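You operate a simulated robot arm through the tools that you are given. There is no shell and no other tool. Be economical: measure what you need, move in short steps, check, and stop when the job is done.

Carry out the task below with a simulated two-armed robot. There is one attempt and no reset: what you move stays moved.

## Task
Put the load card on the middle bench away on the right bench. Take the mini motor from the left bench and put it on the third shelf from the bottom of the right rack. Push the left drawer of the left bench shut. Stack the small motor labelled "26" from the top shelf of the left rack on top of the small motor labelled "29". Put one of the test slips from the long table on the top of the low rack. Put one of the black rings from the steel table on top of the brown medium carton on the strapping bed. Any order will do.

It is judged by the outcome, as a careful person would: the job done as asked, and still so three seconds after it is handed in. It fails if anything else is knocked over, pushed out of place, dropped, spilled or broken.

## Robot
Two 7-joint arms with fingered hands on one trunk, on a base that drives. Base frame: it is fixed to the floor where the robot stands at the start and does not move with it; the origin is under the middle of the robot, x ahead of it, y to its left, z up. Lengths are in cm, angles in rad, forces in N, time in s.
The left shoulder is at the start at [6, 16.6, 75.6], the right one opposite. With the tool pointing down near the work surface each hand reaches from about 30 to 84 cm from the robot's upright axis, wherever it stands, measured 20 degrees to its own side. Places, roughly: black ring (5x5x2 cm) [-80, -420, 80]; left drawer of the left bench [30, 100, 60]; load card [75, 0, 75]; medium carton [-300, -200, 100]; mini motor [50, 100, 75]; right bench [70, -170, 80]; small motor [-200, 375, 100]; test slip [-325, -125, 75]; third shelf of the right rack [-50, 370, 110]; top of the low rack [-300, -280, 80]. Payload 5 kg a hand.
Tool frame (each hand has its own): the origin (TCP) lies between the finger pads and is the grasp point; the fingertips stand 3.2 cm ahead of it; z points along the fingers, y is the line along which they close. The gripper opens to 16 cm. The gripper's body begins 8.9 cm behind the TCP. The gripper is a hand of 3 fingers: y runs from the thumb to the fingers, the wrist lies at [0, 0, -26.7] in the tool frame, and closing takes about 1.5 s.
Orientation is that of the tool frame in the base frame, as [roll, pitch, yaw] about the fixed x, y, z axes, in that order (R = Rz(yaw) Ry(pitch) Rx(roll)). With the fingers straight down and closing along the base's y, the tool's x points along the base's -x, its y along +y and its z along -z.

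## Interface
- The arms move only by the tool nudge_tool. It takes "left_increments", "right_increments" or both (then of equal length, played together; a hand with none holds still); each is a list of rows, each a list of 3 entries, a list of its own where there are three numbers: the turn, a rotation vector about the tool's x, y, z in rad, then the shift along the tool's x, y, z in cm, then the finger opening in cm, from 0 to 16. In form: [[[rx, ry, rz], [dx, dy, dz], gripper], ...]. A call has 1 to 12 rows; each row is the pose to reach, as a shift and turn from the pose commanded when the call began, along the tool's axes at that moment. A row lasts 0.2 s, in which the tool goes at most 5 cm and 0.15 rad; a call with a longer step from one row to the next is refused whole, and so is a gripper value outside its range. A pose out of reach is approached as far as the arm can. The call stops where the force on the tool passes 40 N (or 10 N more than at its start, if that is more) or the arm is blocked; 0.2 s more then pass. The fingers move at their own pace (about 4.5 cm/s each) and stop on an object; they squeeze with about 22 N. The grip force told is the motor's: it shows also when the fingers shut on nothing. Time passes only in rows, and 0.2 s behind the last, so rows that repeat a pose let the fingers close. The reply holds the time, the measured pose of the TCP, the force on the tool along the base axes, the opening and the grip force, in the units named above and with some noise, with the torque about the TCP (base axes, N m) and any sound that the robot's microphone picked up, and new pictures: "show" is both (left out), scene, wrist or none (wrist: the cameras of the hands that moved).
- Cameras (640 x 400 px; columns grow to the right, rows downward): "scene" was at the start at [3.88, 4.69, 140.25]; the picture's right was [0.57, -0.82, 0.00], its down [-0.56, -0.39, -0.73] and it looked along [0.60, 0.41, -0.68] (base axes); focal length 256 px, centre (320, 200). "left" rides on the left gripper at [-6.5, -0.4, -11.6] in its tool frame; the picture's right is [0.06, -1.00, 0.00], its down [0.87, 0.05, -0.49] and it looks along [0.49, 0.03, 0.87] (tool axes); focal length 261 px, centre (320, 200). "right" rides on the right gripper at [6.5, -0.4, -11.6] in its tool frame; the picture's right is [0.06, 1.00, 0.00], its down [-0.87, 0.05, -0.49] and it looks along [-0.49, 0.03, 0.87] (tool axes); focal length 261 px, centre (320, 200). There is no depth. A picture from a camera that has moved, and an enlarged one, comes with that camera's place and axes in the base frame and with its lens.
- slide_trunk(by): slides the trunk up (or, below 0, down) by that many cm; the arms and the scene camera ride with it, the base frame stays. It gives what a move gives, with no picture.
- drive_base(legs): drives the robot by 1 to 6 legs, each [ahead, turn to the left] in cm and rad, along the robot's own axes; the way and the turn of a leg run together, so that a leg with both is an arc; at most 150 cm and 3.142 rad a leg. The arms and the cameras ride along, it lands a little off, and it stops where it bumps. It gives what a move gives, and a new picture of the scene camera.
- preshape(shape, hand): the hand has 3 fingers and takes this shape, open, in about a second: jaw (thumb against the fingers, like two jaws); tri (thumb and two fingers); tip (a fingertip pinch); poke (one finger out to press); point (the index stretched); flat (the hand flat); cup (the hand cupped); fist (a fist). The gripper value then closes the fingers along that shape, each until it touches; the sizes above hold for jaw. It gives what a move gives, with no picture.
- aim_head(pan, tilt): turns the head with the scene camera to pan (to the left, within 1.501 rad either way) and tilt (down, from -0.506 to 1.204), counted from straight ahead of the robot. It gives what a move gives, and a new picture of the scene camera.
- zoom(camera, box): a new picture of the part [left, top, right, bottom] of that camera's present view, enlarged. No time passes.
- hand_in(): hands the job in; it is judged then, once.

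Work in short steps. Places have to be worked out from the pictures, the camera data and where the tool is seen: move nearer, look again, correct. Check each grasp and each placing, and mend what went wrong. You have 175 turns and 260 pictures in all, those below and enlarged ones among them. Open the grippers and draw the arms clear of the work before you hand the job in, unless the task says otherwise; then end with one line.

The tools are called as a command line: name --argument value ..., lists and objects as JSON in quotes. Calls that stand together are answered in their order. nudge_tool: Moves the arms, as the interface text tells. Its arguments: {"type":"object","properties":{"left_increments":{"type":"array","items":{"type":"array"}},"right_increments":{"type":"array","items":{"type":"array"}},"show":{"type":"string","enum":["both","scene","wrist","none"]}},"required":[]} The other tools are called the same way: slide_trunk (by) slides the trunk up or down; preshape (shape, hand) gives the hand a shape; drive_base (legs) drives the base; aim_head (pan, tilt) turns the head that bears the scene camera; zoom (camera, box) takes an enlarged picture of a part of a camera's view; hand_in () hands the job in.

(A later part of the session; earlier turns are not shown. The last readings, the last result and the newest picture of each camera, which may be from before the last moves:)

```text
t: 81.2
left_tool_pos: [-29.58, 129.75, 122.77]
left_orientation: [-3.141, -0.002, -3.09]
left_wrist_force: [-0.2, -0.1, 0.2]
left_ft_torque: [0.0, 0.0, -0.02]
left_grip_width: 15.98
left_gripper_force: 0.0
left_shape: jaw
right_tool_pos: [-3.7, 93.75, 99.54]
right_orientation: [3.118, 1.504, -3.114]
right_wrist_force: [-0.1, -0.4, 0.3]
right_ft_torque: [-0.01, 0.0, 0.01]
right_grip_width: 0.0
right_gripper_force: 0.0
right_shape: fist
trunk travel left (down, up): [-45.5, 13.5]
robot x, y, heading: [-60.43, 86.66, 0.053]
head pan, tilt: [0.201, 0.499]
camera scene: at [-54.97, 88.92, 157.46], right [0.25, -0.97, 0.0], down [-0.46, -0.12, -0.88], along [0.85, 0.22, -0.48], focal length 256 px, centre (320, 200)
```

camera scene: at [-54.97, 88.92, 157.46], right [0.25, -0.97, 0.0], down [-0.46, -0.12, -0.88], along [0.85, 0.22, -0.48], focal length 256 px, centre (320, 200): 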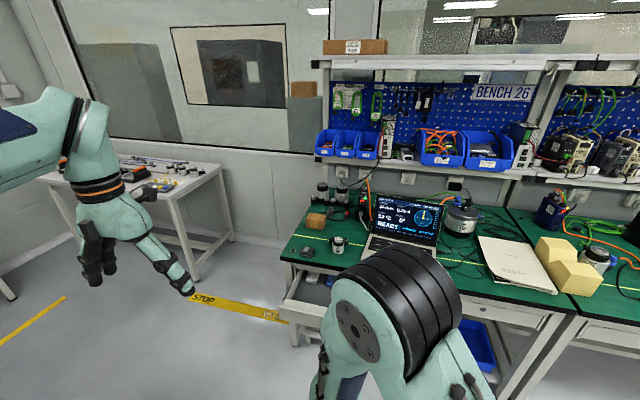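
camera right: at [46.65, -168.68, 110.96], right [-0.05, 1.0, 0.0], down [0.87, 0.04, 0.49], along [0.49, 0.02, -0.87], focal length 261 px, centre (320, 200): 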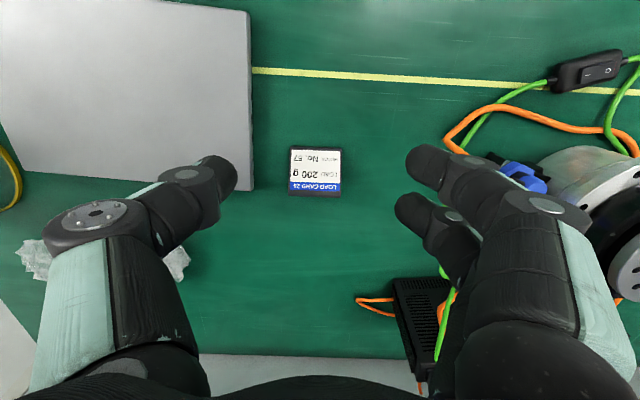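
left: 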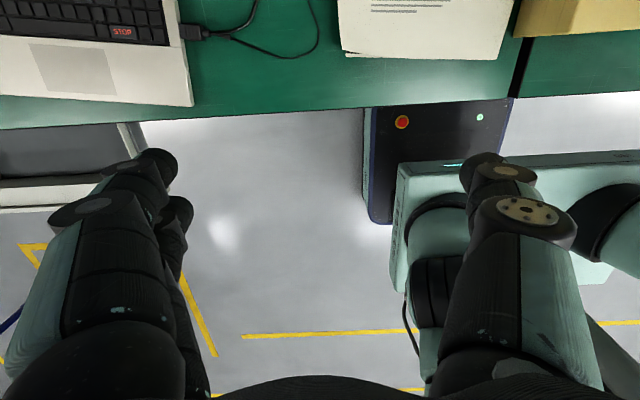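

Mini motor is seen at about (338,245) on the bench. I lower the trunk and bring the fist down in front of the drawer handle.

slide_trunk --by -22

nudge_tool --right_increments '[[[0, 0, 0], [4, 2, 0], 0], [[0, 0, 0], [8, 4, 0], 0], [[0, 0, 0], [12, 6, 0], 0], [[0, 0, 0], [15.5, 8, 0], 0], [[0, 0, 0], [15.5, 8, 0], 0]]' --show "both"

```text
t: 83.5
left_tool_pos: [-29.6, 129.89, 100.78]
left_orientation: [3.141, 0.0, -3.091]
left_wrist_force: [-0.1, -0.2, -0.2]
left_ft_torque: [0.0, 0.02, 0.0]
left_grip_width: 15.99
left_gripper_force: 0.0
left_shape: jaw
right_tool_pos: [-3.83, 93.8, 77.59]
right_orientation: [3.131, 1.502, -3.1]
right_wrist_force: [-0.8, 0.3, -0.8]
right_ft_torque: [-0.01, 0.0, 0.02]
right_grip_width: 0.01
right_gripper_force: 0.0
right_shape: fist
trunk travel left (down, up): [-23.5, 35.5]
robot x, y, heading: [-60.71, 86.6, 0.058]
head pan, tilt: [0.201, 0.499]
```

```text
t: 84.8
left_tool_pos: [-29.51, 129.93, 100.86]
left_orientation: [-3.141, 0.0, -3.089]
left_wrist_force: [0.2, -0.1, 0.1]
left_ft_torque: [0.01, -0.01, 0.01]
left_grip_width: 16.0
left_gripper_force: 0.0
left_shape: jaw
right_tool_pos: [-5.5, 101.68, 62.24]
right_orientation: [3.13, 1.501, -3.102]
right_wrist_force: [1.1, 1.0, 0.9]
right_ft_torque: [0.01, 0.0, 0.02]
right_grip_width: 0.0
right_gripper_force: 0.1
right_shape: fist
trunk travel left (down, up): [-23.5, 35.5]
robot x, y, heading: [-61.13, 86.75, 0.051]
head pan, tilt: [0.201, 0.499]
camera scene: at [-54.97, 88.92, 135.46], right [0.25, -0.97, 0.0], down [-0.46, -0.12, -0.88], along [0.85, 0.22, -0.48], focal length 256 px, centre (320, 200)
camera right: at [-17.5, 100.67, 56.37], right [-0.06, 1.0, -0.06], down [-0.43, 0.03, 0.9], along [0.9, 0.08, 0.43], focal length 261 px, centre (320, 200)
```

scene: 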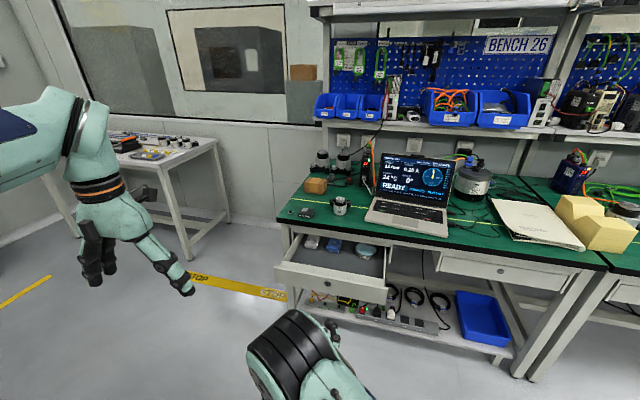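
right: 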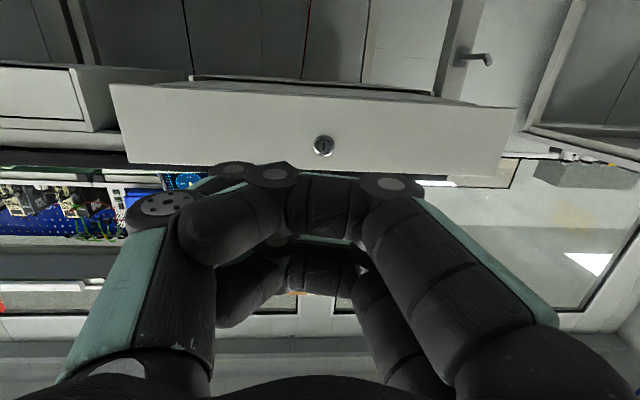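

The panel spans z≈57–66 with the lock at y≈101, right ahead of the fist. I push forward slowly.

nudge_tool --right_increments '[[[0, 0, 0], [-0.15, 0, 2], 0], [[0, 0, 0], [-0.3, 0, 4], 0], [[0, 0, 0], [-0.45, 0, 6], 0], [[0, 0, 0], [-0.6, 0, 8], 0], [[0, 0, 0], [-0.75, 0, 10], 0], [[0, 0, 0], [-0.9, 0, 12], 0], [[0, 0, 0], [-1.05, 0, 14], 0], [[0, 0, 0], [-1.2, 0, 16], 0], [[0, 0, 0], [-1.35, 0, 18], 0], [[0, 0, 0], [-1.5, 0, 20], 0], [[0, 0, 0], [-1.65, 0, 22], 0], [[0, 0, 0], [-1.8, 0, 24], 0]]' --show "scene"

```text
t: 87.3
left_tool_pos: [-29.57, 130.01, 100.62]
left_orientation: [-3.142, -0.001, -3.088]
left_wrist_force: [0.1, 0.4, -0.9]
left_ft_torque: [0.01, -0.01, -0.02]
left_grip_width: 15.98
left_gripper_force: 0.0
left_shape: jaw
right_tool_pos: [18.75, 102.87, 62.1]
right_orientation: [3.124, 1.501, -3.105]
right_wrist_force: [-0.2, 0.2, 0.4]
right_ft_torque: [-0.01, 0.01, 0.05]
right_grip_width: 0.01
right_gripper_force: 0.0
right_shape: fist
trunk travel left (down, up): [-23.5, 35.5]
robot x, y, heading: [-61.05, 86.67, 0.052]
head pan, tilt: [0.201, 0.499]
camera scene: at [-54.96, 88.89, 135.46], right [0.25, -0.97, 0.0], down [-0.46, -0.12, -0.88], along [0.85, 0.22, -0.48], focal length 256 px, centre (320, 200)
```

scene: 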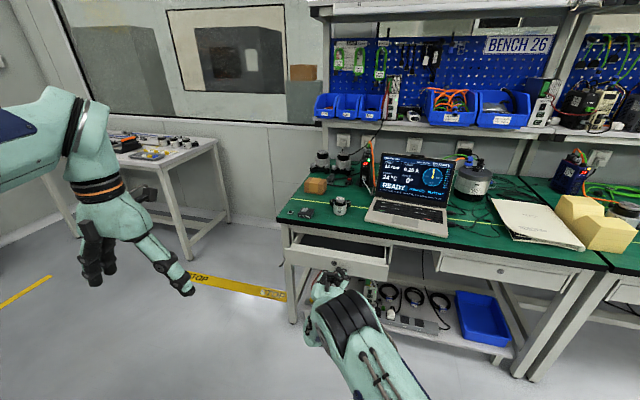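

The drawer is sliding in with no resistance; I push on to the stop.

nudge_tool --right_increments '[[[0, 0, 0], [-0.15, 0, 2], 0], [[0, 0, 0], [-0.3, 0, 4], 0], [[0, 0, 0], [-0.45, 0, 6], 0], [[0, 0, 0], [-0.55, 0, 7.5], 0], [[0, 0, 0], [-0.65, 0, 9], 0], [[0, 0, 0], [-0.8, 0, 10.5], 0], [[0, 0, 0], [-0.9, 0, 12], 0]]' --show "scene"

```text
t: 89.0
left_tool_pos: [-29.62, 129.97, 100.8]
left_orientation: [-3.141, 0.002, -3.088]
left_wrist_force: [0.4, 0.5, -0.1]
left_ft_torque: [0.02, 0.02, 0.02]
left_grip_width: 15.99
left_gripper_force: 0.1
left_shape: jaw
right_tool_pos: [30.68, 103.74, 62.32]
right_orientation: [-3.14, 1.502, -3.088]
right_wrist_force: [0.4, 0.9, 1.0]
right_ft_torque: [-0.01, 0.04, 0.03]
right_grip_width: 0.0
right_gripper_force: 0.0
right_shape: fist
trunk travel left (down, up): [-23.5, 35.5]
robot x, y, heading: [-60.68, 86.83, 0.05]
head pan, tilt: [0.201, 0.499]
camera scene: at [-54.96, 88.9, 135.46], right [0.25, -0.97, 0.0], down [-0.46, -0.12, -0.88], along [0.85, 0.22, -0.48], focal length 256 px, centre (320, 200)
```

scene: 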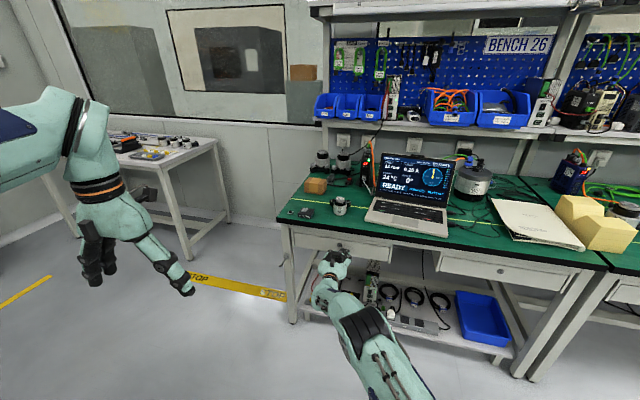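

nudge_tool --right_increments '[[[0, 0, 0], [-0.05, 0, 1], 0], [[0, 0, 0], [-0.1, 0, 2], 0], [[0, 0, 0], [-0.2, 0, 3], 0], [[0, 0, 0], [-0.3, 0, 4], 0], [[0, 0, 0], [-0.35, 0, 5], 0]]' --show "none"

zoom --camera "scene" --box '[260, 160, 420, 300]'

```text
t: 89.5
left_tool_pos: [-29.67, 129.87, 100.8]
left_orientation: [-3.14, 0.003, -3.091]
left_wrist_force: [-1.1, -0.2, 0.3]
left_ft_torque: [-0.02, 0.01, -0.02]
left_grip_width: 15.98
left_gripper_force: 0.1
left_shape: jaw
right_tool_pos: [32.12, 103.6, 62.03]
right_orientation: [3.097, 1.497, -3.141]
right_wrist_force: [-28.6, -8.1, 6.0]
right_ft_torque: [-0.09, -0.18, -0.61]
right_grip_width: 0.0
right_gripper_force: 0.0
right_shape: fist
trunk travel left (down, up): [-23.5, 35.5]
robot x, y, heading: [-61.27, 86.7, 0.048]
head pan, tilt: [0.201, 0.499]
stopped in row 2 (right hand): the force on the tool passed its limit (the readings are from after the stop); the commanded pose is now the measured one
```

```text
2.86 times, centred on (340, 230) of scene
camera zoom: at [-55.25, 88.85, 135.49], right [0.25, -0.97, 0.0], down [-0.46, -0.12, -0.88], along [0.85, 0.22, -0.48], focal length 732 px, centre (263, 114)
```

zoom: 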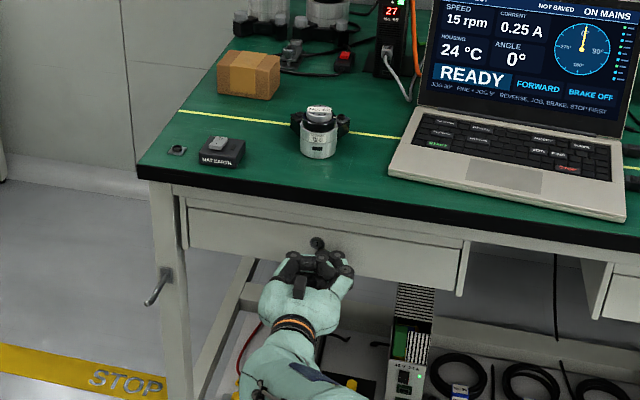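

The hard stop at x≈32 means the drawer is shut. I back the fist off and turn the hand down again.

nudge_tool --right_increments '[[[0, 0, 0], [0, 0, -5], 0], [[0, 0, 0], [0, 0, -10], 0], [[0, 0, 0], [0, 0, -15], 0], [[0, 0, 0], [0, -2, -20], 0], [[0, 0, 0], [0, -4, -24], 0], [[0, 0, 0], [-4, -6, -26], 0], [[0, 0, 0], [-8, -8, -28], 0], [[0, 0, 0], [-12, -9, -30], 0], [[0, 0, 0], [-16, -9, -31], 0], [[0, 0, 0], [-20, -9, -31], 0]]' --show "scene"

slide_trunk --by 22

nudge_tool --right_increments '[[[0, 0.15, 0], [0, 0, 0], 0], [[0, 0.3, 0], [0, 0, 0], 0], [[0, 0.45, 0], [0, 0, 0], 0], [[0, 0.6, 0], [0, 0, 0], 0], [[0, 0.75, 0], [0, 0, 0], 0], [[0, 0.9, 0], [0, 0, 0], 0], [[0, 1.05, 0], [0, 0, 0], 0], [[0, 1.2, 0], [0, 0, 0], 0], [[0, 1.35, 0], [0, 0, 0], 0], [[0, 1.5, 0], [0, 0, 0], 0]]' --show "none"

```text
refused: row 4 steps farther than a row can; nothing moved
```

```text
t: 90.5
left_tool_pos: [-29.78, 129.84, 107.09]
left_orientation: [-3.141, 0.0, -3.087]
left_wrist_force: [-0.9, -0.3, -0.5]
left_ft_torque: [-0.03, -0.07, 0.02]
left_grip_width: 15.98
left_gripper_force: 0.0
left_shape: jaw
right_tool_pos: [31.53, 103.89, 66.23]
right_orientation: [-3.084, 1.468, -3.03]
right_wrist_force: [-9.1, 1.8, -8.5]
right_ft_torque: [0.14, 0.17, -0.14]
right_grip_width: 0.02
right_gripper_force: 0.0
right_shape: fist
trunk travel left (down, up): [-29.7, 29.3]
robot x, y, heading: [-60.89, 86.69, 0.056]
head pan, tilt: [0.201, 0.499]
stopped: the force on the tool passed its limit (the readings are from after the stop); the commanded pose is now the measured one
```

```text
t: 92.7
left_tool_pos: [-29.44, 129.77, 106.81]
left_orientation: [-3.14, -0.001, -3.09]
left_wrist_force: [-1.0, 0.0, -1.0]
left_ft_torque: [-0.01, 0.01, -0.04]
left_grip_width: 15.99
left_gripper_force: 0.0
left_shape: jaw
right_tool_pos: [14.87, 98.22, 68.15]
right_orientation: [-3.137, 0.038, -3.088]
right_wrist_force: [-0.1, -0.4, 0.1]
right_ft_torque: [0.02, 0.0, -0.01]
right_grip_width: 0.01
right_gripper_force: 0.1
right_shape: fist
right hand out of reach, approached as far as the arm can: row 5, 6, 7, 8, 9, 10
trunk travel left (down, up): [-29.7, 29.3]
robot x, y, heading: [-60.58, 86.64, 0.053]
head pan, tilt: [0.201, 0.499]
```

The retreat was refused (too long a step) and the later calls ran anyway; luckily the force limit stopped the trunk early. I check the scene.

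aim_head --pan 0.3 --tilt 0.6

```text
t: 93.4
left_tool_pos: [-29.56, 129.87, 107.01]
left_orientation: [-3.142, 0.0, -3.091]
left_wrist_force: [-0.7, -0.6, -1.3]
left_ft_torque: [0.0, 0.01, 0.0]
left_grip_width: 15.97
left_gripper_force: 0.0
left_shape: jaw
right_tool_pos: [14.93, 98.34, 68.09]
right_orientation: [-3.135, 0.04, -3.089]
right_wrist_force: [-0.1, -0.8, -0.4]
right_ft_torque: [-0.04, -0.03, -0.04]
right_grip_width: 0.01
right_gripper_force: 0.0
right_shape: fist
trunk travel left (down, up): [-29.7, 29.3]
robot x, y, heading: [-60.92, 86.81, 0.056]
head pan, tilt: [0.3, 0.6]
camera scene: at [-55.52, 89.66, 140.8], right [0.35, -0.94, 0.0], down [-0.53, -0.2, -0.83], along [0.77, 0.28, -0.56], focal length 256 px, centre (320, 200)
```

scene: 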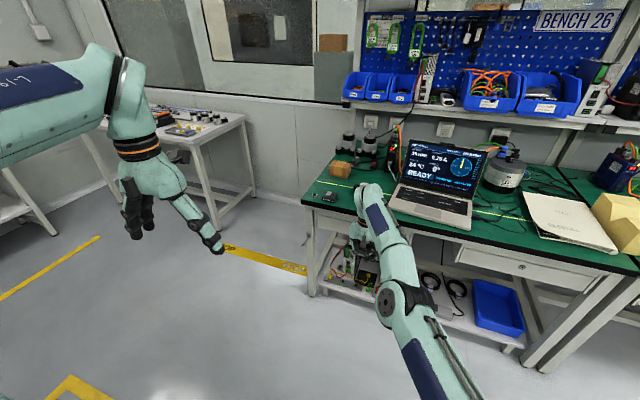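

Nothing appears disturbed. I draw the right hand back and up.

nudge_tool --right_increments '[[[0, 0, 0], [4, -1, 0], 0], [[0, 0, 0], [8, -2, 0], 0], [[0, 0, 0], [12, -4, -2], 0], [[0, 0, 0], [15, -6, -5], 0], [[0, 0, 0], [17, -8, -9], 0], [[0, 0, 0], [18, -10, -13], 0], [[0, 0, 0], [18, -13, -16], 0], [[0, 0, 0], [18, -16, -19], 0], [[0, 0, 0], [18, -19, -22], 0], [[0, 0, 0], [18, -22, -25], 0], [[0, 0, 0], [18, -24, -29], 0]]' --show "scene"

```text
t: 95.8
left_tool_pos: [-29.47, 129.28, 107.09]
left_orientation: [3.138, 0.0, -3.094]
left_wrist_force: [-0.4, -1.1, 1.0]
left_ft_torque: [0.16, 0.03, -0.04]
left_grip_width: 15.97
left_gripper_force: 0.0
left_shape: jaw
right_tool_pos: [13.76, 72.34, 99.21]
right_orientation: [-3.14, 0.037, -3.091]
right_wrist_force: [0.7, -3.3, -0.9]
right_ft_torque: [0.13, 0.03, 0.0]
right_grip_width: 0.01
right_gripper_force: 0.1
right_shape: fist
right hand out of reach, approached as far as the arm can: row 1, 2, 3, 4, 5, 6, 7, 8, 9, 10, 11
trunk travel left (down, up): [-29.7, 29.3]
robot x, y, heading: [-60.47, 86.62, 0.055]
head pan, tilt: [0.3, 0.6]
camera scene: at [-55.44, 89.08, 140.81], right [0.34, -0.94, 0.0], down [-0.53, -0.19, -0.83], along [0.77, 0.29, -0.56], focal length 256 px, centre (320, 200)
```

scene: 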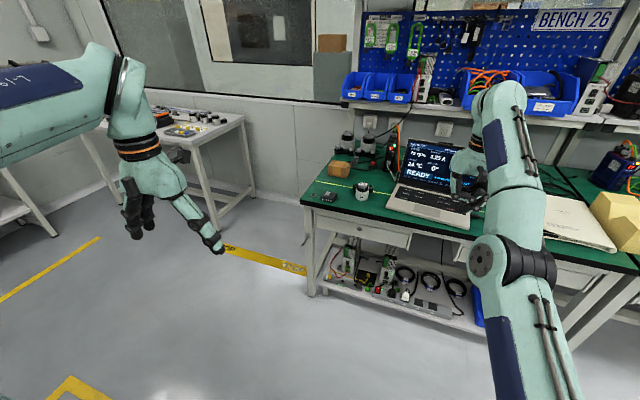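

The drawer is shut. I draw the right hand further in before driving up to the bench for the mini motor.

nudge_tool --right_increments '[[[0, 0, 0], [4, 0, -1], 0], [[0, 0, 0], [8, 0, -2], 0], [[0, 0, 0], [12, 0, -4], 0], [[0, 0, 0], [16, 0, -6], 0], [[0, 0, 0], [20, 0, -8], 0], [[0, 0, 0], [23, 0, -10], 0]]' --show "none"

drive_base --legs '[[43, -0.05]]'

```text
t: 97.4
left_tool_pos: [-29.63, 129.86, 106.96]
left_orientation: [-3.14, -0.002, -3.09]
left_wrist_force: [-0.2, -0.2, -0.2]
left_ft_torque: [-0.06, 0.04, 0.08]
left_grip_width: 15.99
left_gripper_force: 0.0
left_shape: jaw
right_tool_pos: [-5.34, 72.07, 113.98]
right_orientation: [3.07, 0.175, 3.133]
right_wrist_force: [1.1, 0.8, 0.1]
right_ft_torque: [-0.02, 0.07, 0.0]
right_grip_width: 0.0
right_gripper_force: 0.0
right_shape: fist
right hand out of reach, approached as far as the arm can: row 1, 2, 3
trunk travel left (down, up): [-29.7, 29.3]
robot x, y, heading: [-61.15, 86.69, 0.047]
head pan, tilt: [0.3, 0.6]
stopped in row 6 (right hand): the arm was blocked; the commanded pose is now the measured one
```

```text
t: 100.0
left_tool_pos: [14.9, 129.61, 107.01]
left_orientation: [3.141, 0.0, -3.137]
left_wrist_force: [-0.4, 0.2, -0.3]
left_ft_torque: [-0.01, 0.04, 0.0]
left_grip_width: 15.98
left_gripper_force: 0.0
left_shape: jaw
right_tool_pos: [36.21, 70.71, 114.06]
right_orientation: [3.068, 0.174, 3.084]
right_wrist_force: [0.2, 0.5, -0.8]
right_ft_torque: [0.0, -0.01, -0.04]
right_grip_width: 0.0
right_gripper_force: 0.0
right_shape: fist
trunk travel left (down, up): [-29.7, 29.3]
robot x, y, heading: [-18.48, 87.97, 0.006]
head pan, tilt: [0.3, 0.6]
camera scene: at [-12.9, 90.66, 140.8], right [0.3, -0.95, 0.0], down [-0.54, -0.17, -0.82], along [0.79, 0.25, -0.57], focal length 256 px, centre (320, 200)
```

scene: 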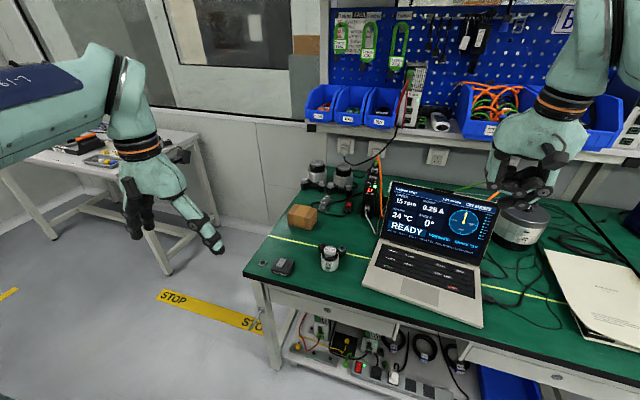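

I zoom to confirm which of the motors is the mini one.

zoom --camera "scene" --box '[250, 140, 410, 290]'

```text
2.67 times, centred on (330, 215) of scene
camera zoom: at [-12.9, 90.66, 140.8], right [0.3, -0.95, 0.0], down [-0.54, -0.17, -0.82], along [0.79, 0.25, -0.57], focal length 683 px, centre (293, 160)
```

zoom: 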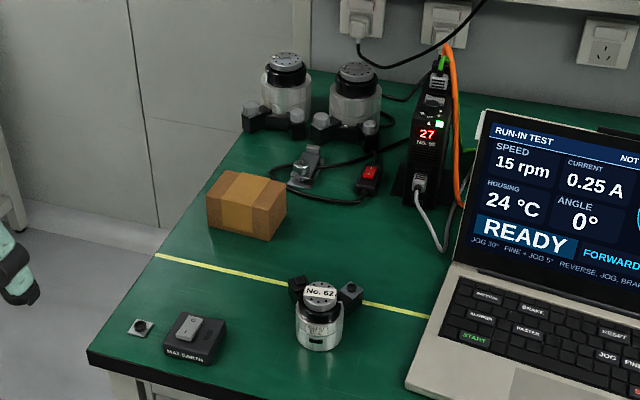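

The front one, "No. 62", about 6 cm across with two connectors at the back, is the mini motor at about [43, 105]. I bring the left hand over it to look.

nudge_tool --left_increments '[[[0, 0, 0], [-3, -3, 1], 16], [[0, 0, 0], [-6, -6, 2], 16], [[0, 0, 0], [-9, -9, 3], 16], [[0, 0, 0], [-12, -12, 4], 15], [[0, 0, 0], [-15, -15, 5], 14], [[0, 0, 0], [-18, -18, 6], 13], [[0, 0, 0], [-21, -21, 8], 12], [[0, 0, 0], [-24, -23.5, 10], 11], [[0, 0, 0], [-26, -24.6, 12], 11], [[0, 0, 0], [-26, -24.6, 12], 11]]' --show "wrist"

```text
t: 102.2
left_tool_pos: [41.19, 105.1, 94.99]
left_orientation: [-3.141, -0.001, -3.136]
left_wrist_force: [0.1, -0.2, 0.2]
left_ft_torque: [-0.02, -0.01, -0.02]
left_grip_width: 11.08
left_gripper_force: 0.1
left_shape: jaw
right_tool_pos: [36.24, 70.59, 114.06]
right_orientation: [3.068, 0.177, 3.084]
right_wrist_force: [-0.3, 0.0, 1.3]
right_ft_torque: [0.0, 0.03, -0.01]
right_grip_width: 0.01
right_gripper_force: 0.2
right_shape: fist
trunk travel left (down, up): [-29.7, 29.3]
robot x, y, heading: [-18.28, 87.98, 0.009]
head pan, tilt: [0.3, 0.6]
camera left: at [47.71, 104.69, 106.56], right [-0.06, -1.0, 0.0], down [-0.87, 0.05, 0.49], along [-0.49, 0.03, -0.87], focal length 261 px, centre (320, 200)
```

left: 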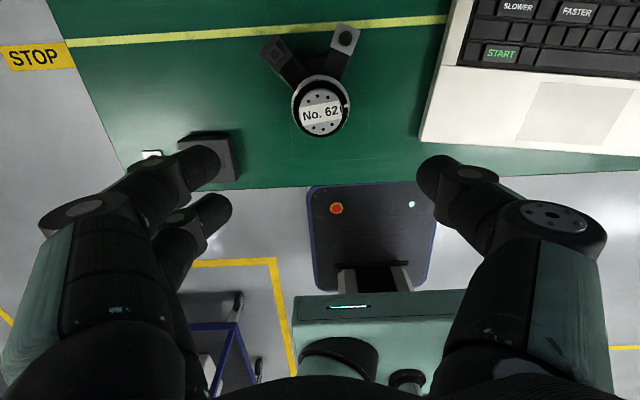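

Motor centre is at [43.3, 104.9]; connectors point away at +x. I yaw slightly, come down around the body and stop at z≈79.3.

nudge_tool --left_increments '[[[0, 0, -0.1], [-1, 0, 3], 11], [[0, 0, -0.2], [-1.8, -0.1, 6], 10.5], [[0, 0, -0.2], [-1.8, -0.1, 9], 10.5], [[0, 0, -0.2], [-1.8, -0.1, 12], 10.5], [[0, 0, -0.2], [-1.8, -0.1, 14], 10.5], [[0, 0, -0.2], [-1.8, -0.1, 15.6], 10.5], [[0, 0, -0.2], [-1.8, -0.1, 15.6], 10.5]]' --show "wrist"

```text
t: 103.8
left_tool_pos: [42.83, 104.99, 79.46]
left_orientation: [3.14, 0.0, -2.936]
left_wrist_force: [-0.4, -0.5, -0.3]
left_ft_torque: [-0.02, -0.03, -0.01]
left_grip_width: 10.54
left_gripper_force: 0.0
left_shape: jaw
right_tool_pos: [36.22, 70.81, 114.09]
right_orientation: [3.067, 0.175, 3.084]
right_wrist_force: [0.0, -0.7, -0.2]
right_ft_torque: [-0.03, 0.04, -0.03]
right_grip_width: 0.0
right_gripper_force: 0.0
right_shape: fist
trunk travel left (down, up): [-29.7, 29.3]
robot x, y, heading: [-18.18, 87.91, 0.007]
head pan, tilt: [0.3, 0.6]
camera left: at [49.34, 105.73, 90.97], right [0.14, -0.99, 0.0], down [-0.86, -0.12, 0.49], along [-0.49, -0.07, -0.87], focal length 261 px, centre (320, 200)
```

left: 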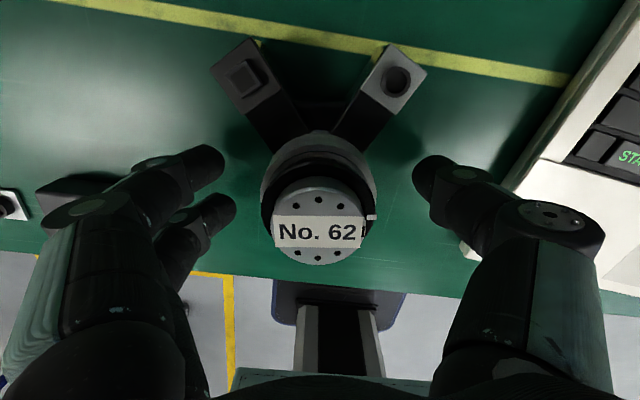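

The motor is well between the fingers; I close on it.

nudge_tool --left_increments '[[[0, 0, 0], [0, 0, 0], 7], [[0, 0, 0], [0, 0, 0], 5], [[0, 0, 0], [0, 0, 0], 4], [[0, 0, 0], [0, 0, 0], 4], [[0, 0, 0], [0, 0, 0], 4], [[0, 0, 0], [0, 0, -2], 4], [[0, 0, 0], [0, 0, -6], 4], [[0, 0, 0], [0, 0, -10], 4], [[0, 0, 0], [0, 0, -14], 4]]' --show "wrist"

```text
t: 105.8
left_tool_pos: [42.85, 104.86, 93.37]
left_orientation: [-3.141, 0.0, -2.938]
left_wrist_force: [-0.4, -0.1, -4.5]
left_ft_torque: [-0.05, 0.02, -0.01]
left_grip_width: 4.86
left_gripper_force: 22.0
left_shape: jaw
right_tool_pos: [36.26, 70.78, 114.04]
right_orientation: [3.069, 0.177, 3.083]
right_wrist_force: [-0.7, 0.4, 0.5]
right_ft_torque: [-0.03, 0.03, 0.03]
right_grip_width: 0.0
right_gripper_force: 0.0
right_shape: fist
trunk travel left (down, up): [-29.7, 29.3]
robot x, y, heading: [-18.55, 88.23, 0.003]
head pan, tilt: [0.3, 0.6]
camera left: at [49.32, 105.72, 104.9], right [0.14, -0.99, 0.0], down [-0.86, -0.12, 0.49], along [-0.49, -0.07, -0.87], focal length 261 px, centre (320, 200)
```

left: 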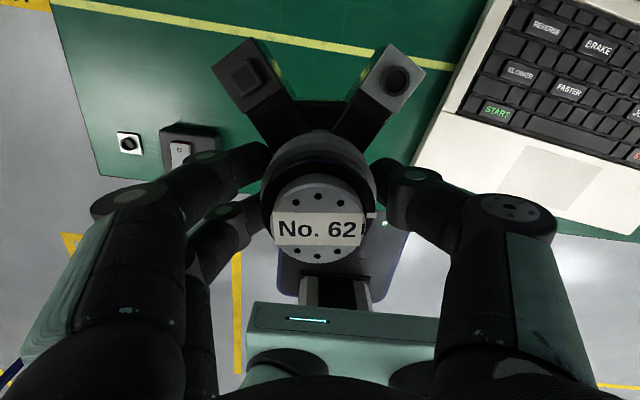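

Motor held (about 0.45 kg). I draw it in toward the robot and then back off, turn left and head for the right rack on a path between the cart (x<-63) and the table (x>50).

nudge_tool --left_increments '[[[0, 0, 0.1], [4, 0, -3], 4], [[0, 0, 0.2], [8, 0, -6], 4], [[0, 0, 0.2], [12, 0, -9], 4], [[0, 0, 0.2], [15, 0, -12], 4]]' --show "none"

preshape --hand "right" --shape "jaw"

aim_head --pan 0.0 --tilt 0.45

drive_base --legs '[[-5, 0], [0, 1.571]]'

```text
t: 106.8
left_tool_pos: [28.21, 101.91, 105.32]
left_orientation: [3.141, -0.002, -3.137]
left_wrist_force: [0.3, 0.3, -3.7]
left_ft_torque: [0.04, 0.05, 0.01]
left_grip_width: 4.84
left_gripper_force: 21.6
left_shape: jaw
right_tool_pos: [36.3, 70.72, 113.99]
right_orientation: [3.07, 0.178, 3.083]
right_wrist_force: [0.0, -1.2, -0.1]
right_ft_torque: [-0.02, -0.01, -0.02]
right_grip_width: 0.0
right_gripper_force: 0.2
right_shape: fist
trunk travel left (down, up): [-29.7, 29.3]
robot x, y, heading: [-18.12, 88.12, 0.006]
head pan, tilt: [0.3, 0.6]
```

```text
t: 107.7
left_tool_pos: [28.3, 101.89, 105.3]
left_orientation: [-3.141, 0.0, -3.137]
left_wrist_force: [-0.1, 0.5, -4.2]
left_ft_torque: [0.0, 0.05, -0.01]
left_grip_width: 4.84
left_gripper_force: 22.0
left_shape: jaw
right_tool_pos: [36.28, 70.76, 113.97]
right_orientation: [3.069, 0.176, 3.083]
right_wrist_force: [-0.5, 0.4, -1.1]
right_ft_torque: [0.0, 0.01, -0.02]
right_grip_width: 15.99
right_gripper_force: 0.0
right_shape: jaw
trunk travel left (down, up): [-29.7, 29.3]
robot x, y, heading: [-18.69, 88.07, 0.002]
head pan, tilt: [0.3, 0.6]
```

```text
t: 108.5
left_tool_pos: [28.29, 101.93, 105.25]
left_orientation: [3.141, 0.0, -3.138]
left_wrist_force: [0.6, -0.5, -4.4]
left_ft_torque: [-0.02, 0.06, 0.01]
left_grip_width: 4.83
left_gripper_force: 21.5
left_shape: jaw
right_tool_pos: [36.22, 70.68, 113.95]
right_orientation: [3.069, 0.175, 3.084]
right_wrist_force: [0.3, 0.8, 0.0]
right_ft_torque: [0.02, -0.03, 0.02]
right_grip_width: 15.99
right_gripper_force: 0.2
right_shape: jaw
trunk travel left (down, up): [-29.7, 29.3]
robot x, y, heading: [-18.21, 88.15, 0.007]
head pan, tilt: [0.0, 0.45]
camera scene: at [-12.15, 88.06, 142.15], right [0.01, -1.0, 0.0], down [-0.44, 0.0, -0.9], along [0.9, 0.01, -0.44], focal length 256 px, centre (320, 200)
```

scene: 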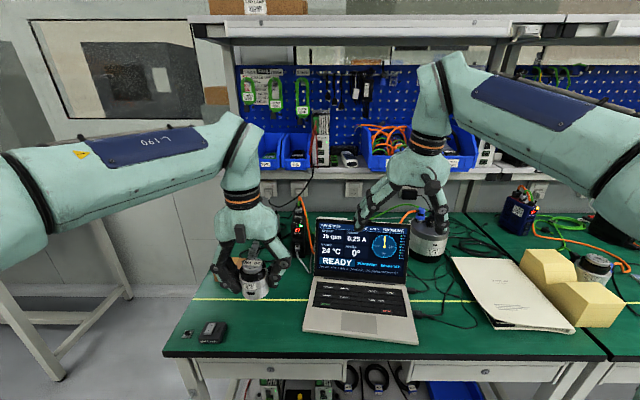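

```text
t: 113.2
left_tool_pos: [-36.45, 135.08, 105.24]
left_orientation: [-3.141, -0.003, -1.586]
left_wrist_force: [0.8, 0.1, -3.8]
left_ft_torque: [-0.08, -0.04, 0.01]
left_grip_width: 4.84
left_gripper_force: 21.9
left_shape: jaw
right_tool_pos: [-5.09, 142.44, 114.05]
right_orientation: [3.069, 0.177, -1.648]
right_wrist_force: [-1.8, -0.5, -0.5]
right_ft_torque: [0.02, 0.02, 0.03]
right_grip_width: 16.0
right_gripper_force: 0.1
right_shape: jaw
trunk travel left (down, up): [-29.7, 29.3]
robot x, y, heading: [-23.34, 88.33, 1.556]
head pan, tilt: [0.0, 0.45]
camera scene: at [-23.45, 94.2, 142.16], right [1.0, -0.01, 0.0], down [-0.01, -0.44, -0.9], along [0.01, 0.9, -0.44], focal length 256 px, centre (320, 200)
```

scene: 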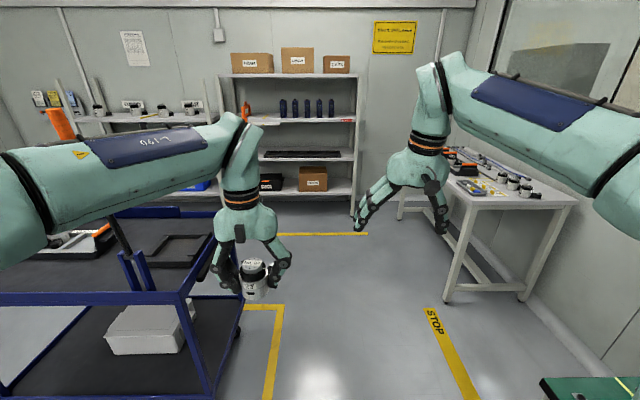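

The third shelf (the one with blue cans, z≈105) has only ~35 cm of headroom, too little for a hand pointing down. So I go back, set the motor on the bench and regrasp it from the front with a horizontal hand.

drive_base --legs '[[0, -1.556], [5, 0]]'

```text
t: 118.0
left_tool_pos: [28.95, 99.1, 105.24]
left_orientation: [3.141, -0.002, 3.093]
left_wrist_force: [0.4, 0.0, -5.7]
left_ft_torque: [0.03, 0.13, 0.03]
left_grip_width: 4.85
left_gripper_force: 21.7
left_shape: jaw
right_tool_pos: [35.26, 67.48, 113.98]
right_orientation: [3.068, 0.172, 3.03]
right_wrist_force: [-0.7, 0.1, 0.1]
right_ft_torque: [0.01, 0.04, 0.01]
right_grip_width: 16.0
right_gripper_force: 0.1
right_shape: jaw
trunk travel left (down, up): [-29.7, 29.3]
robot x, y, heading: [-18.44, 88.24, -0.053]
head pan, tilt: [0.0, 0.45]
camera scene: at [-12.13, 87.43, 142.15], right [-0.05, -1.0, 0.0], down [-0.44, 0.02, -0.9], along [0.9, -0.04, -0.44], focal length 256 px, centre (320, 200)
```

scene: 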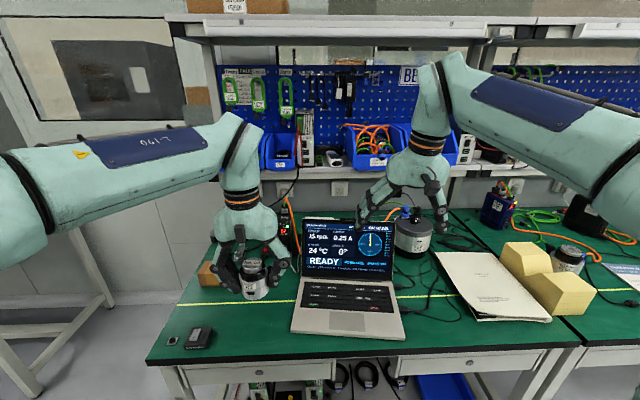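

I set the motor down near the bench's front at [40, 104].

nudge_tool --left_increments '[[[0, 0, 0], [-3, 2, 3], 4], [[0, 0, 0], [-6, 4, 6], 4], [[0, 0, 0], [-9, 5.4, 9], 4], [[0, 0, 0], [-10.7, 5.4, 13], 4], [[0, 0, 0], [-10.7, 5.4, 17.5], 4], [[0, 0, 0], [-10.7, 5.4, 22], 4], [[0, 0, 0], [-10.7, 5.4, 24.5], 4], [[0, 0, 0], [-10.7, 5.4, 25.3], 4], [[0, 0, 0], [-10.7, 5.4, 25.7], 4], [[0, 0, 0], [-10.7, 5.4, 25.7], 4]]' --show "wrist"

```text
t: 120.2
left_tool_pos: [39.91, 103.98, 79.6]
left_orientation: [3.141, -0.001, 3.094]
left_wrist_force: [-0.4, 0.3, -4.6]
left_ft_torque: [0.01, 0.07, -0.02]
left_grip_width: 4.84
left_gripper_force: 21.8
left_shape: jaw
right_tool_pos: [35.23, 67.43, 114.08]
right_orientation: [3.067, 0.175, 3.031]
right_wrist_force: [0.1, 1.1, -0.7]
right_ft_torque: [0.01, -0.01, 0.02]
right_grip_width: 15.99
right_gripper_force: 0.1
right_shape: jaw
trunk travel left (down, up): [-29.7, 29.3]
robot x, y, heading: [-18.51, 87.95, -0.049]
head pan, tilt: [0.0, 0.45]
camera left: at [46.46, 103.09, 91.18], right [-0.11, -0.99, 0.0], down [-0.86, 0.1, 0.49], along [-0.49, 0.05, -0.87], focal length 261 px, centre (320, 200)
```

left: 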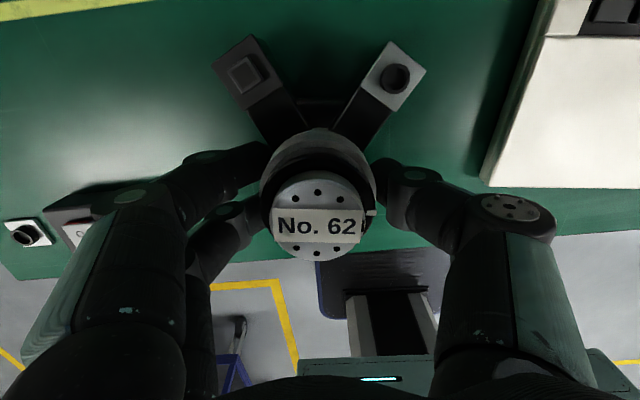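

Nearly on the bench; I lower 0.2 more, release and rise straight up and back.

nudge_tool --left_increments '[[[0, 0, 0], [0, 0, 0.2], 4], [[0, 0, 0], [0, 0, 0.2], 6], [[0, 0, 0], [0, 0, 0.2], 8.5], [[0, 0, 0], [0, 0, 0.2], 8.5], [[0, 0, 0], [0, 0, -3], 8.5], [[0, 0, 0], [0, 0, -7], 8.5], [[0, 0, 0], [0, 0, -11], 8.5], [[0, 0, 0], [3, 0, -15], 8.5], [[0, 0, 0], [7, 0, -18], 9], [[0, 0, 0], [11.5, 0, -20], 10], [[0, 0, 0], [16, 0, -22], 10], [[0, 0, 0], [20.5, 0, -24], 10]]' --show "scene"

```text
t: 122.8
left_tool_pos: [19.13, 105.12, 103.63]
left_orientation: [-3.141, -0.001, 3.092]
left_wrist_force: [-0.3, 0.6, -1.1]
left_ft_torque: [-0.01, 0.0, 0.02]
left_grip_width: 9.98
left_gripper_force: 0.0
left_shape: jaw
right_tool_pos: [35.23, 67.41, 114.07]
right_orientation: [3.069, 0.177, 3.03]
right_wrist_force: [-0.5, -0.2, -0.5]
right_ft_torque: [0.0, 0.03, 0.0]
right_grip_width: 16.0
right_gripper_force: 0.1
right_shape: jaw
trunk travel left (down, up): [-29.7, 29.3]
robot x, y, heading: [-18.47, 87.97, -0.05]
head pan, tilt: [0.0, 0.45]
camera scene: at [-12.3, 87.45, 142.16], right [-0.05, -1.0, 0.0], down [-0.43, 0.02, -0.9], along [0.9, -0.04, -0.43], focal length 256 px, centre (320, 200)
```

scene: 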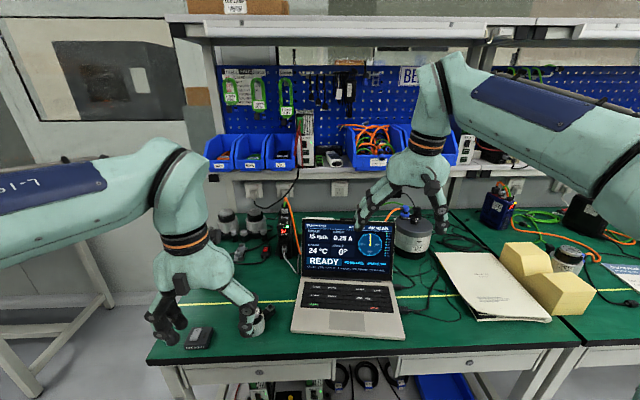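

I back off to make room and turn the left hand to point forward.

drive_base --legs '[[-37, 0.05]]'

nudge_tool --left_increments '[[[0, -0.15, 0], [-2, 0, 0], 10], [[0, -0.3, 0], [-4, 0, 0], 10], [[0, -0.45, 0], [-6, 0, 0], 10], [[0, -0.6, 0], [-8, 0, 0], 10], [[0, -0.75, 0], [-11, 0, 0], 10], [[0, -0.9, 0], [-14, 0, 0], 10], [[0, -1.05, 0], [-17, 0, 0], 10], [[0, -1.2, 0], [-20, 0, 0], 10], [[0, -1.35, 0], [-22, 0, 0], 10], [[0, -1.5, 0], [-24, 0, 0], 10], [[0, -1.57, 0], [-25, 0, 0], 10], [[0, -1.57, 0], [-25, 0, 0], 10]]' --show "both"

```text
t: 125.2
left_tool_pos: [-18.15, 107.85, 103.61]
left_orientation: [3.139, 0.001, -3.138]
left_wrist_force: [-0.7, -0.1, 0.5]
left_ft_torque: [-0.01, -0.02, 0.0]
left_grip_width: 9.97
left_gripper_force: 0.1
left_shape: jaw
right_tool_pos: [-0.4, 71.13, 114.09]
right_orientation: [3.069, 0.177, 3.083]
right_wrist_force: [-0.8, -1.0, -0.1]
right_ft_torque: [-0.01, 0.0, -0.02]
right_grip_width: 15.96
right_gripper_force: 0.1
right_shape: jaw
trunk travel left (down, up): [-29.7, 29.3]
robot x, y, heading: [-55.0, 88.7, 0.006]
head pan, tilt: [0.0, 0.45]
camera scene: at [-48.76, 88.55, 142.16], right [0.0, -1.0, 0.0], down [-0.43, 0.0, -0.9], along [0.9, 0.0, -0.43], focal length 256 px, centre (320, 200)
```

scene: 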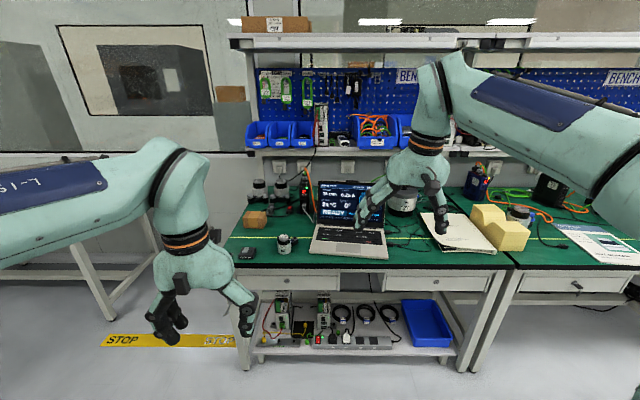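

```text
t: 128.0
left_tool_pos: [-1.09, 140.22, 99.73]
left_orientation: [2.98, 1.355, -2.698]
left_wrist_force: [0.4, -0.1, 0.3]
left_ft_torque: [0.01, 0.02, -0.02]
left_grip_width: 10.0
left_gripper_force: 0.1
left_shape: jaw
left hand out of reach, approached as far as the arm can: row 8, 10, 11, 12
right_tool_pos: [-0.36, 71.16, 114.09]
right_orientation: [3.069, 0.176, 3.084]
right_wrist_force: [-0.5, -0.6, 0.2]
right_ft_torque: [0.02, -0.02, -0.01]
right_grip_width: 16.01
right_gripper_force: 0.0
right_shape: jaw
trunk travel left (down, up): [-29.7, 29.3]
robot x, y, heading: [-54.84, 88.48, 0.005]
head pan, tilt: [0.0, 0.45]
stopped in row 12 (left hand): the arm was blocked; the commanded pose is now the measured one
camera scene: at [-48.78, 88.53, 142.16], right [0.0, -1.0, 0.0], down [-0.43, 0.0, -0.9], along [0.9, 0.0, -0.43], focal length 256 px, centre (320, 200)
camera left: at [-8.85, 133.84, 108.52], right [0.55, -0.83, -0.1], down [-0.59, -0.31, -0.74], along [0.58, 0.47, -0.66], focal length 261 px, centre (320, 200)
```

scene: 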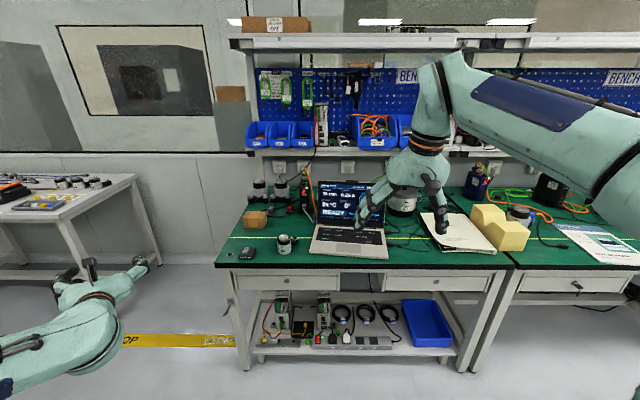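
left: 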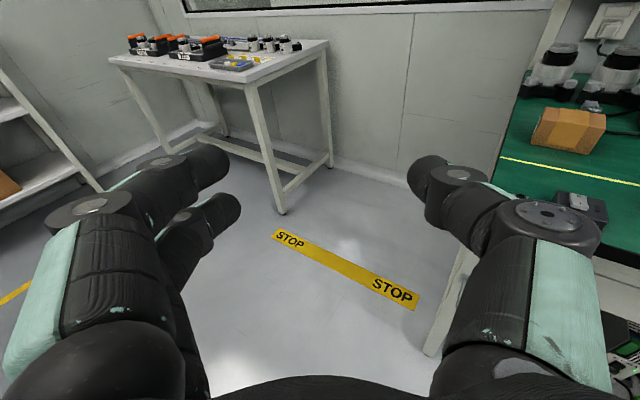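

The left arm met a joint limit with the hand turned out to the left. I bring it inward (toward y≈94) while squaring it to point straight ahead, and move the right hand outward for room.

nudge_tool --left_increments '[[[0.06, -0.02, 0], [0.5, -4.1, -2], 10], [[0.12, -0.04, 0], [1, -8.2, -4], 10], [[0.18, -0.06, 0], [1.5, -12.3, -6.1], 10], [[0.24, -0.08, 0], [2, -16.4, -8.2], 10], [[0.3, -0.1, 0], [2.5, -20.5, -10.3], 10], [[0.36, -0.12, 0], [3, -24.6, -12.4], 10], [[0.42, -0.14, 0], [3.5, -28.7, -14.5], 10], [[0.48, -0.16, 0], [4, -32.8, -16.5], 10], [[0.54, -0.18, 0], [4.5, -36.9, -18.5], 10], [[0.6, -0.2, 0], [5, -41, -20.5], 10], [[0.6, -0.2, 0], [5, -41, -20.5], 10]]' --right_increments '[[[0, 0, 0], [0, -2, 0], 16], [[0, 0, 0], [0, -4, 0], 16], [[0, 0, 0], [0, -6, 0], 16], [[0, 0, 0], [0, -8, 0], 16], [[0, 0, 0], [0, -10, 0], 16], [[0, 0, 0], [0, -12, 0], 16], [[0, 0, 0], [0, -14, 0], 16], [[0, 0, 0], [0, -16, 0], 16], [[0, 0, 0], [0, -16, 0], 16], [[0, 0, 0], [0, -16, 0], 16], [[0, 0, 0], [0, -16, 0], 16]]' --show "scene"

```text
t: 130.3
left_tool_pos: [-1.0, 102.07, 107.14]
left_orientation: [-2.791, 1.504, -2.78]
left_wrist_force: [-0.3, 0.4, 0.5]
left_ft_torque: [-0.01, 0.01, 0.01]
left_grip_width: 9.97
left_gripper_force: 0.1
left_shape: jaw
left hand out of reach, approached as far as the arm can: row 1, 2, 3, 4, 5, 6, 7, 8, 9, 10, 11
right_tool_pos: [-0.99, 55.09, 112.76]
right_orientation: [3.069, 0.174, 3.084]
right_wrist_force: [-0.1, 0.0, 0.1]
right_ft_torque: [-0.02, -0.04, 0.03]
right_grip_width: 15.98
right_gripper_force: 0.1
right_shape: jaw
trunk travel left (down, up): [-29.7, 29.3]
robot x, y, heading: [-54.77, 88.41, 0.005]
head pan, tilt: [0.0, 0.45]
camera scene: at [-48.73, 88.54, 142.16], right [0.0, -1.0, 0.0], down [-0.44, 0.0, -0.9], along [0.9, 0.0, -0.44], focal length 256 px, centre (320, 200)
```

scene: 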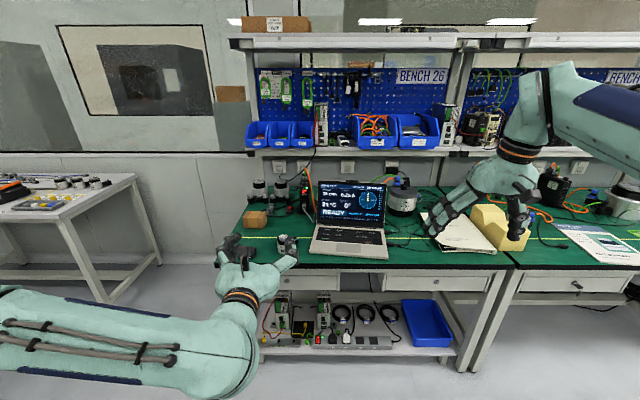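

The hand now points straight ahead. The command lies near [5, 94, 98]; I shift it to about [18, 104, 79], in front of the motor.

nudge_tool --left_increments '[[[0, 0, 0], [0, 2, 3], 10], [[0, 0, 0], [2, 4, 6], 10], [[0, 0, 0], [5, 6, 9], 10], [[0, 0, 0], [9, 8, 11], 10], [[0, 0, 0], [13, 9, 12], 10], [[0, 0, 0], [16, 9.5, 12], 10], [[0, 0, 0], [18, 9.5, 12], 10], [[0, 0, 0], [18, 9.5, 12], 10]]' --show "both"

```text
t: 132.2
left_tool_pos: [9.52, 113.33, 101.99]
left_orientation: [-3.004, 1.397, -3.005]
left_wrist_force: [0.5, 0.2, 0.0]
left_ft_torque: [0.05, -0.02, -0.02]
left_grip_width: 10.0
left_gripper_force: 0.1
left_shape: jaw
left hand out of reach, approached as far as the arm can: row 1, 2, 3, 4, 5, 6, 7, 8
right_tool_pos: [-0.78, 54.99, 112.81]
right_orientation: [3.068, 0.174, 3.083]
right_wrist_force: [-0.5, -0.4, 0.3]
right_ft_torque: [0.01, -0.02, -0.02]
right_grip_width: 16.0
right_gripper_force: 0.0
right_shape: jaw
trunk travel left (down, up): [-29.7, 29.3]
robot x, y, heading: [-55.03, 88.78, 0.007]
head pan, tilt: [0.0, 0.45]
camera scene: at [-48.71, 88.55, 142.16], right [0.0, -1.0, 0.0], down [-0.44, 0.0, -0.9], along [0.9, 0.0, -0.44], focal length 256 px, centre (320, 200)
camera left: at [-0.7, 112.98, 110.47], right [-0.01, -1.0, -0.04], down [-0.63, 0.04, -0.77], along [0.77, 0.02, -0.63], focal length 261 px, centre (320, 200)
```

scene: 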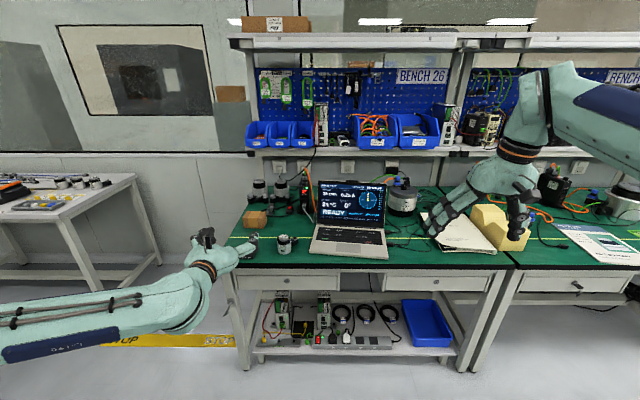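
left: 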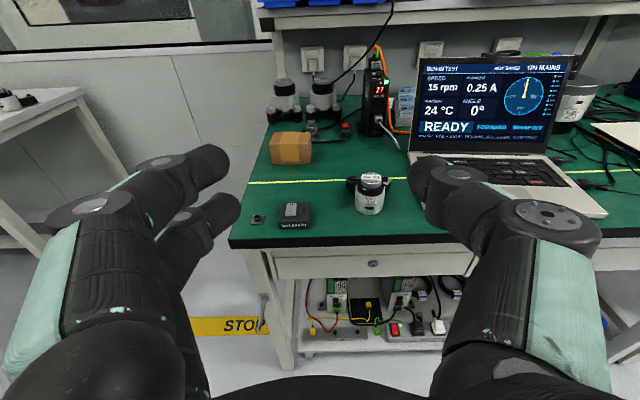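

Still short: fully horizontal is awkward for this arm. A 45-degree slant is enough for the shelf too, so I pitch the hand down by ~0.75 rad and see if it reaches.

nudge_tool --left_increments '[[[0, 0.12, 0], [-2, 0, 0], 10], [[0, 0.24, 0], [-4, 0, 0], 10], [[0, 0.36, 0], [-6, 0, 0], 10], [[0, 0.48, 0], [-8, 0, 0], 10], [[0, 0.6, 0], [-10, 0, 0], 10], [[0, 0.7, 0], [-12, 0, 0], 10], [[0, 0.75, 0], [-14, 0, 0], 10], [[0, 0.75, 0], [-14, 0, 0], 10], [[0, 0.75, 0], [-14, 0, 0], 10]]' --show "both"

```text
t: 134.2
left_tool_pos: [8.04, 118.53, 116.64]
left_orientation: [-3.091, 0.727, -3.082]
left_wrist_force: [0.5, 0.5, 0.2]
left_ft_torque: [-0.03, 0.03, 0.01]
left_grip_width: 9.98
left_gripper_force: 0.1
left_shape: jaw
left hand out of reach, approached as far as the arm can: row 6, 7, 8
right_tool_pos: [-0.91, 55.15, 112.62]
right_orientation: [3.069, 0.174, 3.085]
right_wrist_force: [0.7, 0.8, -1.6]
right_ft_torque: [-0.04, 0.06, -0.01]
right_grip_width: 15.99
right_gripper_force: 0.3
right_shape: jaw
trunk travel left (down, up): [-29.7, 29.3]
robot x, y, heading: [-55.05, 88.7, 0.009]
head pan, tilt: [0.0, 0.45]
camera scene: at [-48.55, 88.55, 142.14], right [0.0, -1.0, 0.0], down [-0.44, 0.0, -0.9], along [0.9, 0.0, -0.44], focal length 256 px, centre (320, 200)
camera left: at [5.23, 118.36, 129.54], right [-0.02, -1.0, 0.0], down [-0.98, 0.02, -0.21], along [0.21, 0.0, -0.98], focal length 261 px, centre (320, 200)
```

scene: 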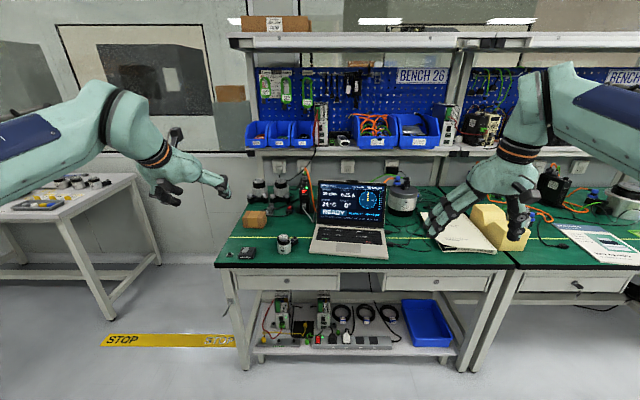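
left: 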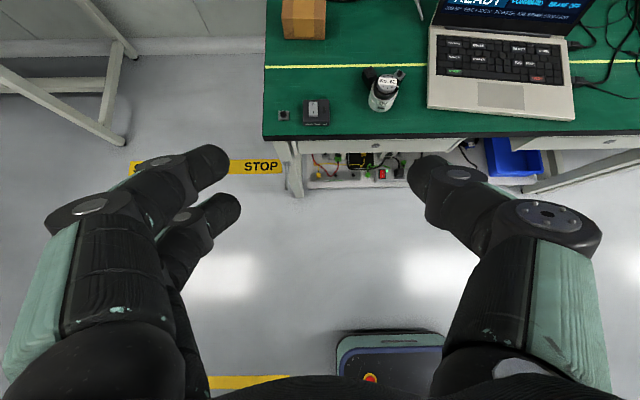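

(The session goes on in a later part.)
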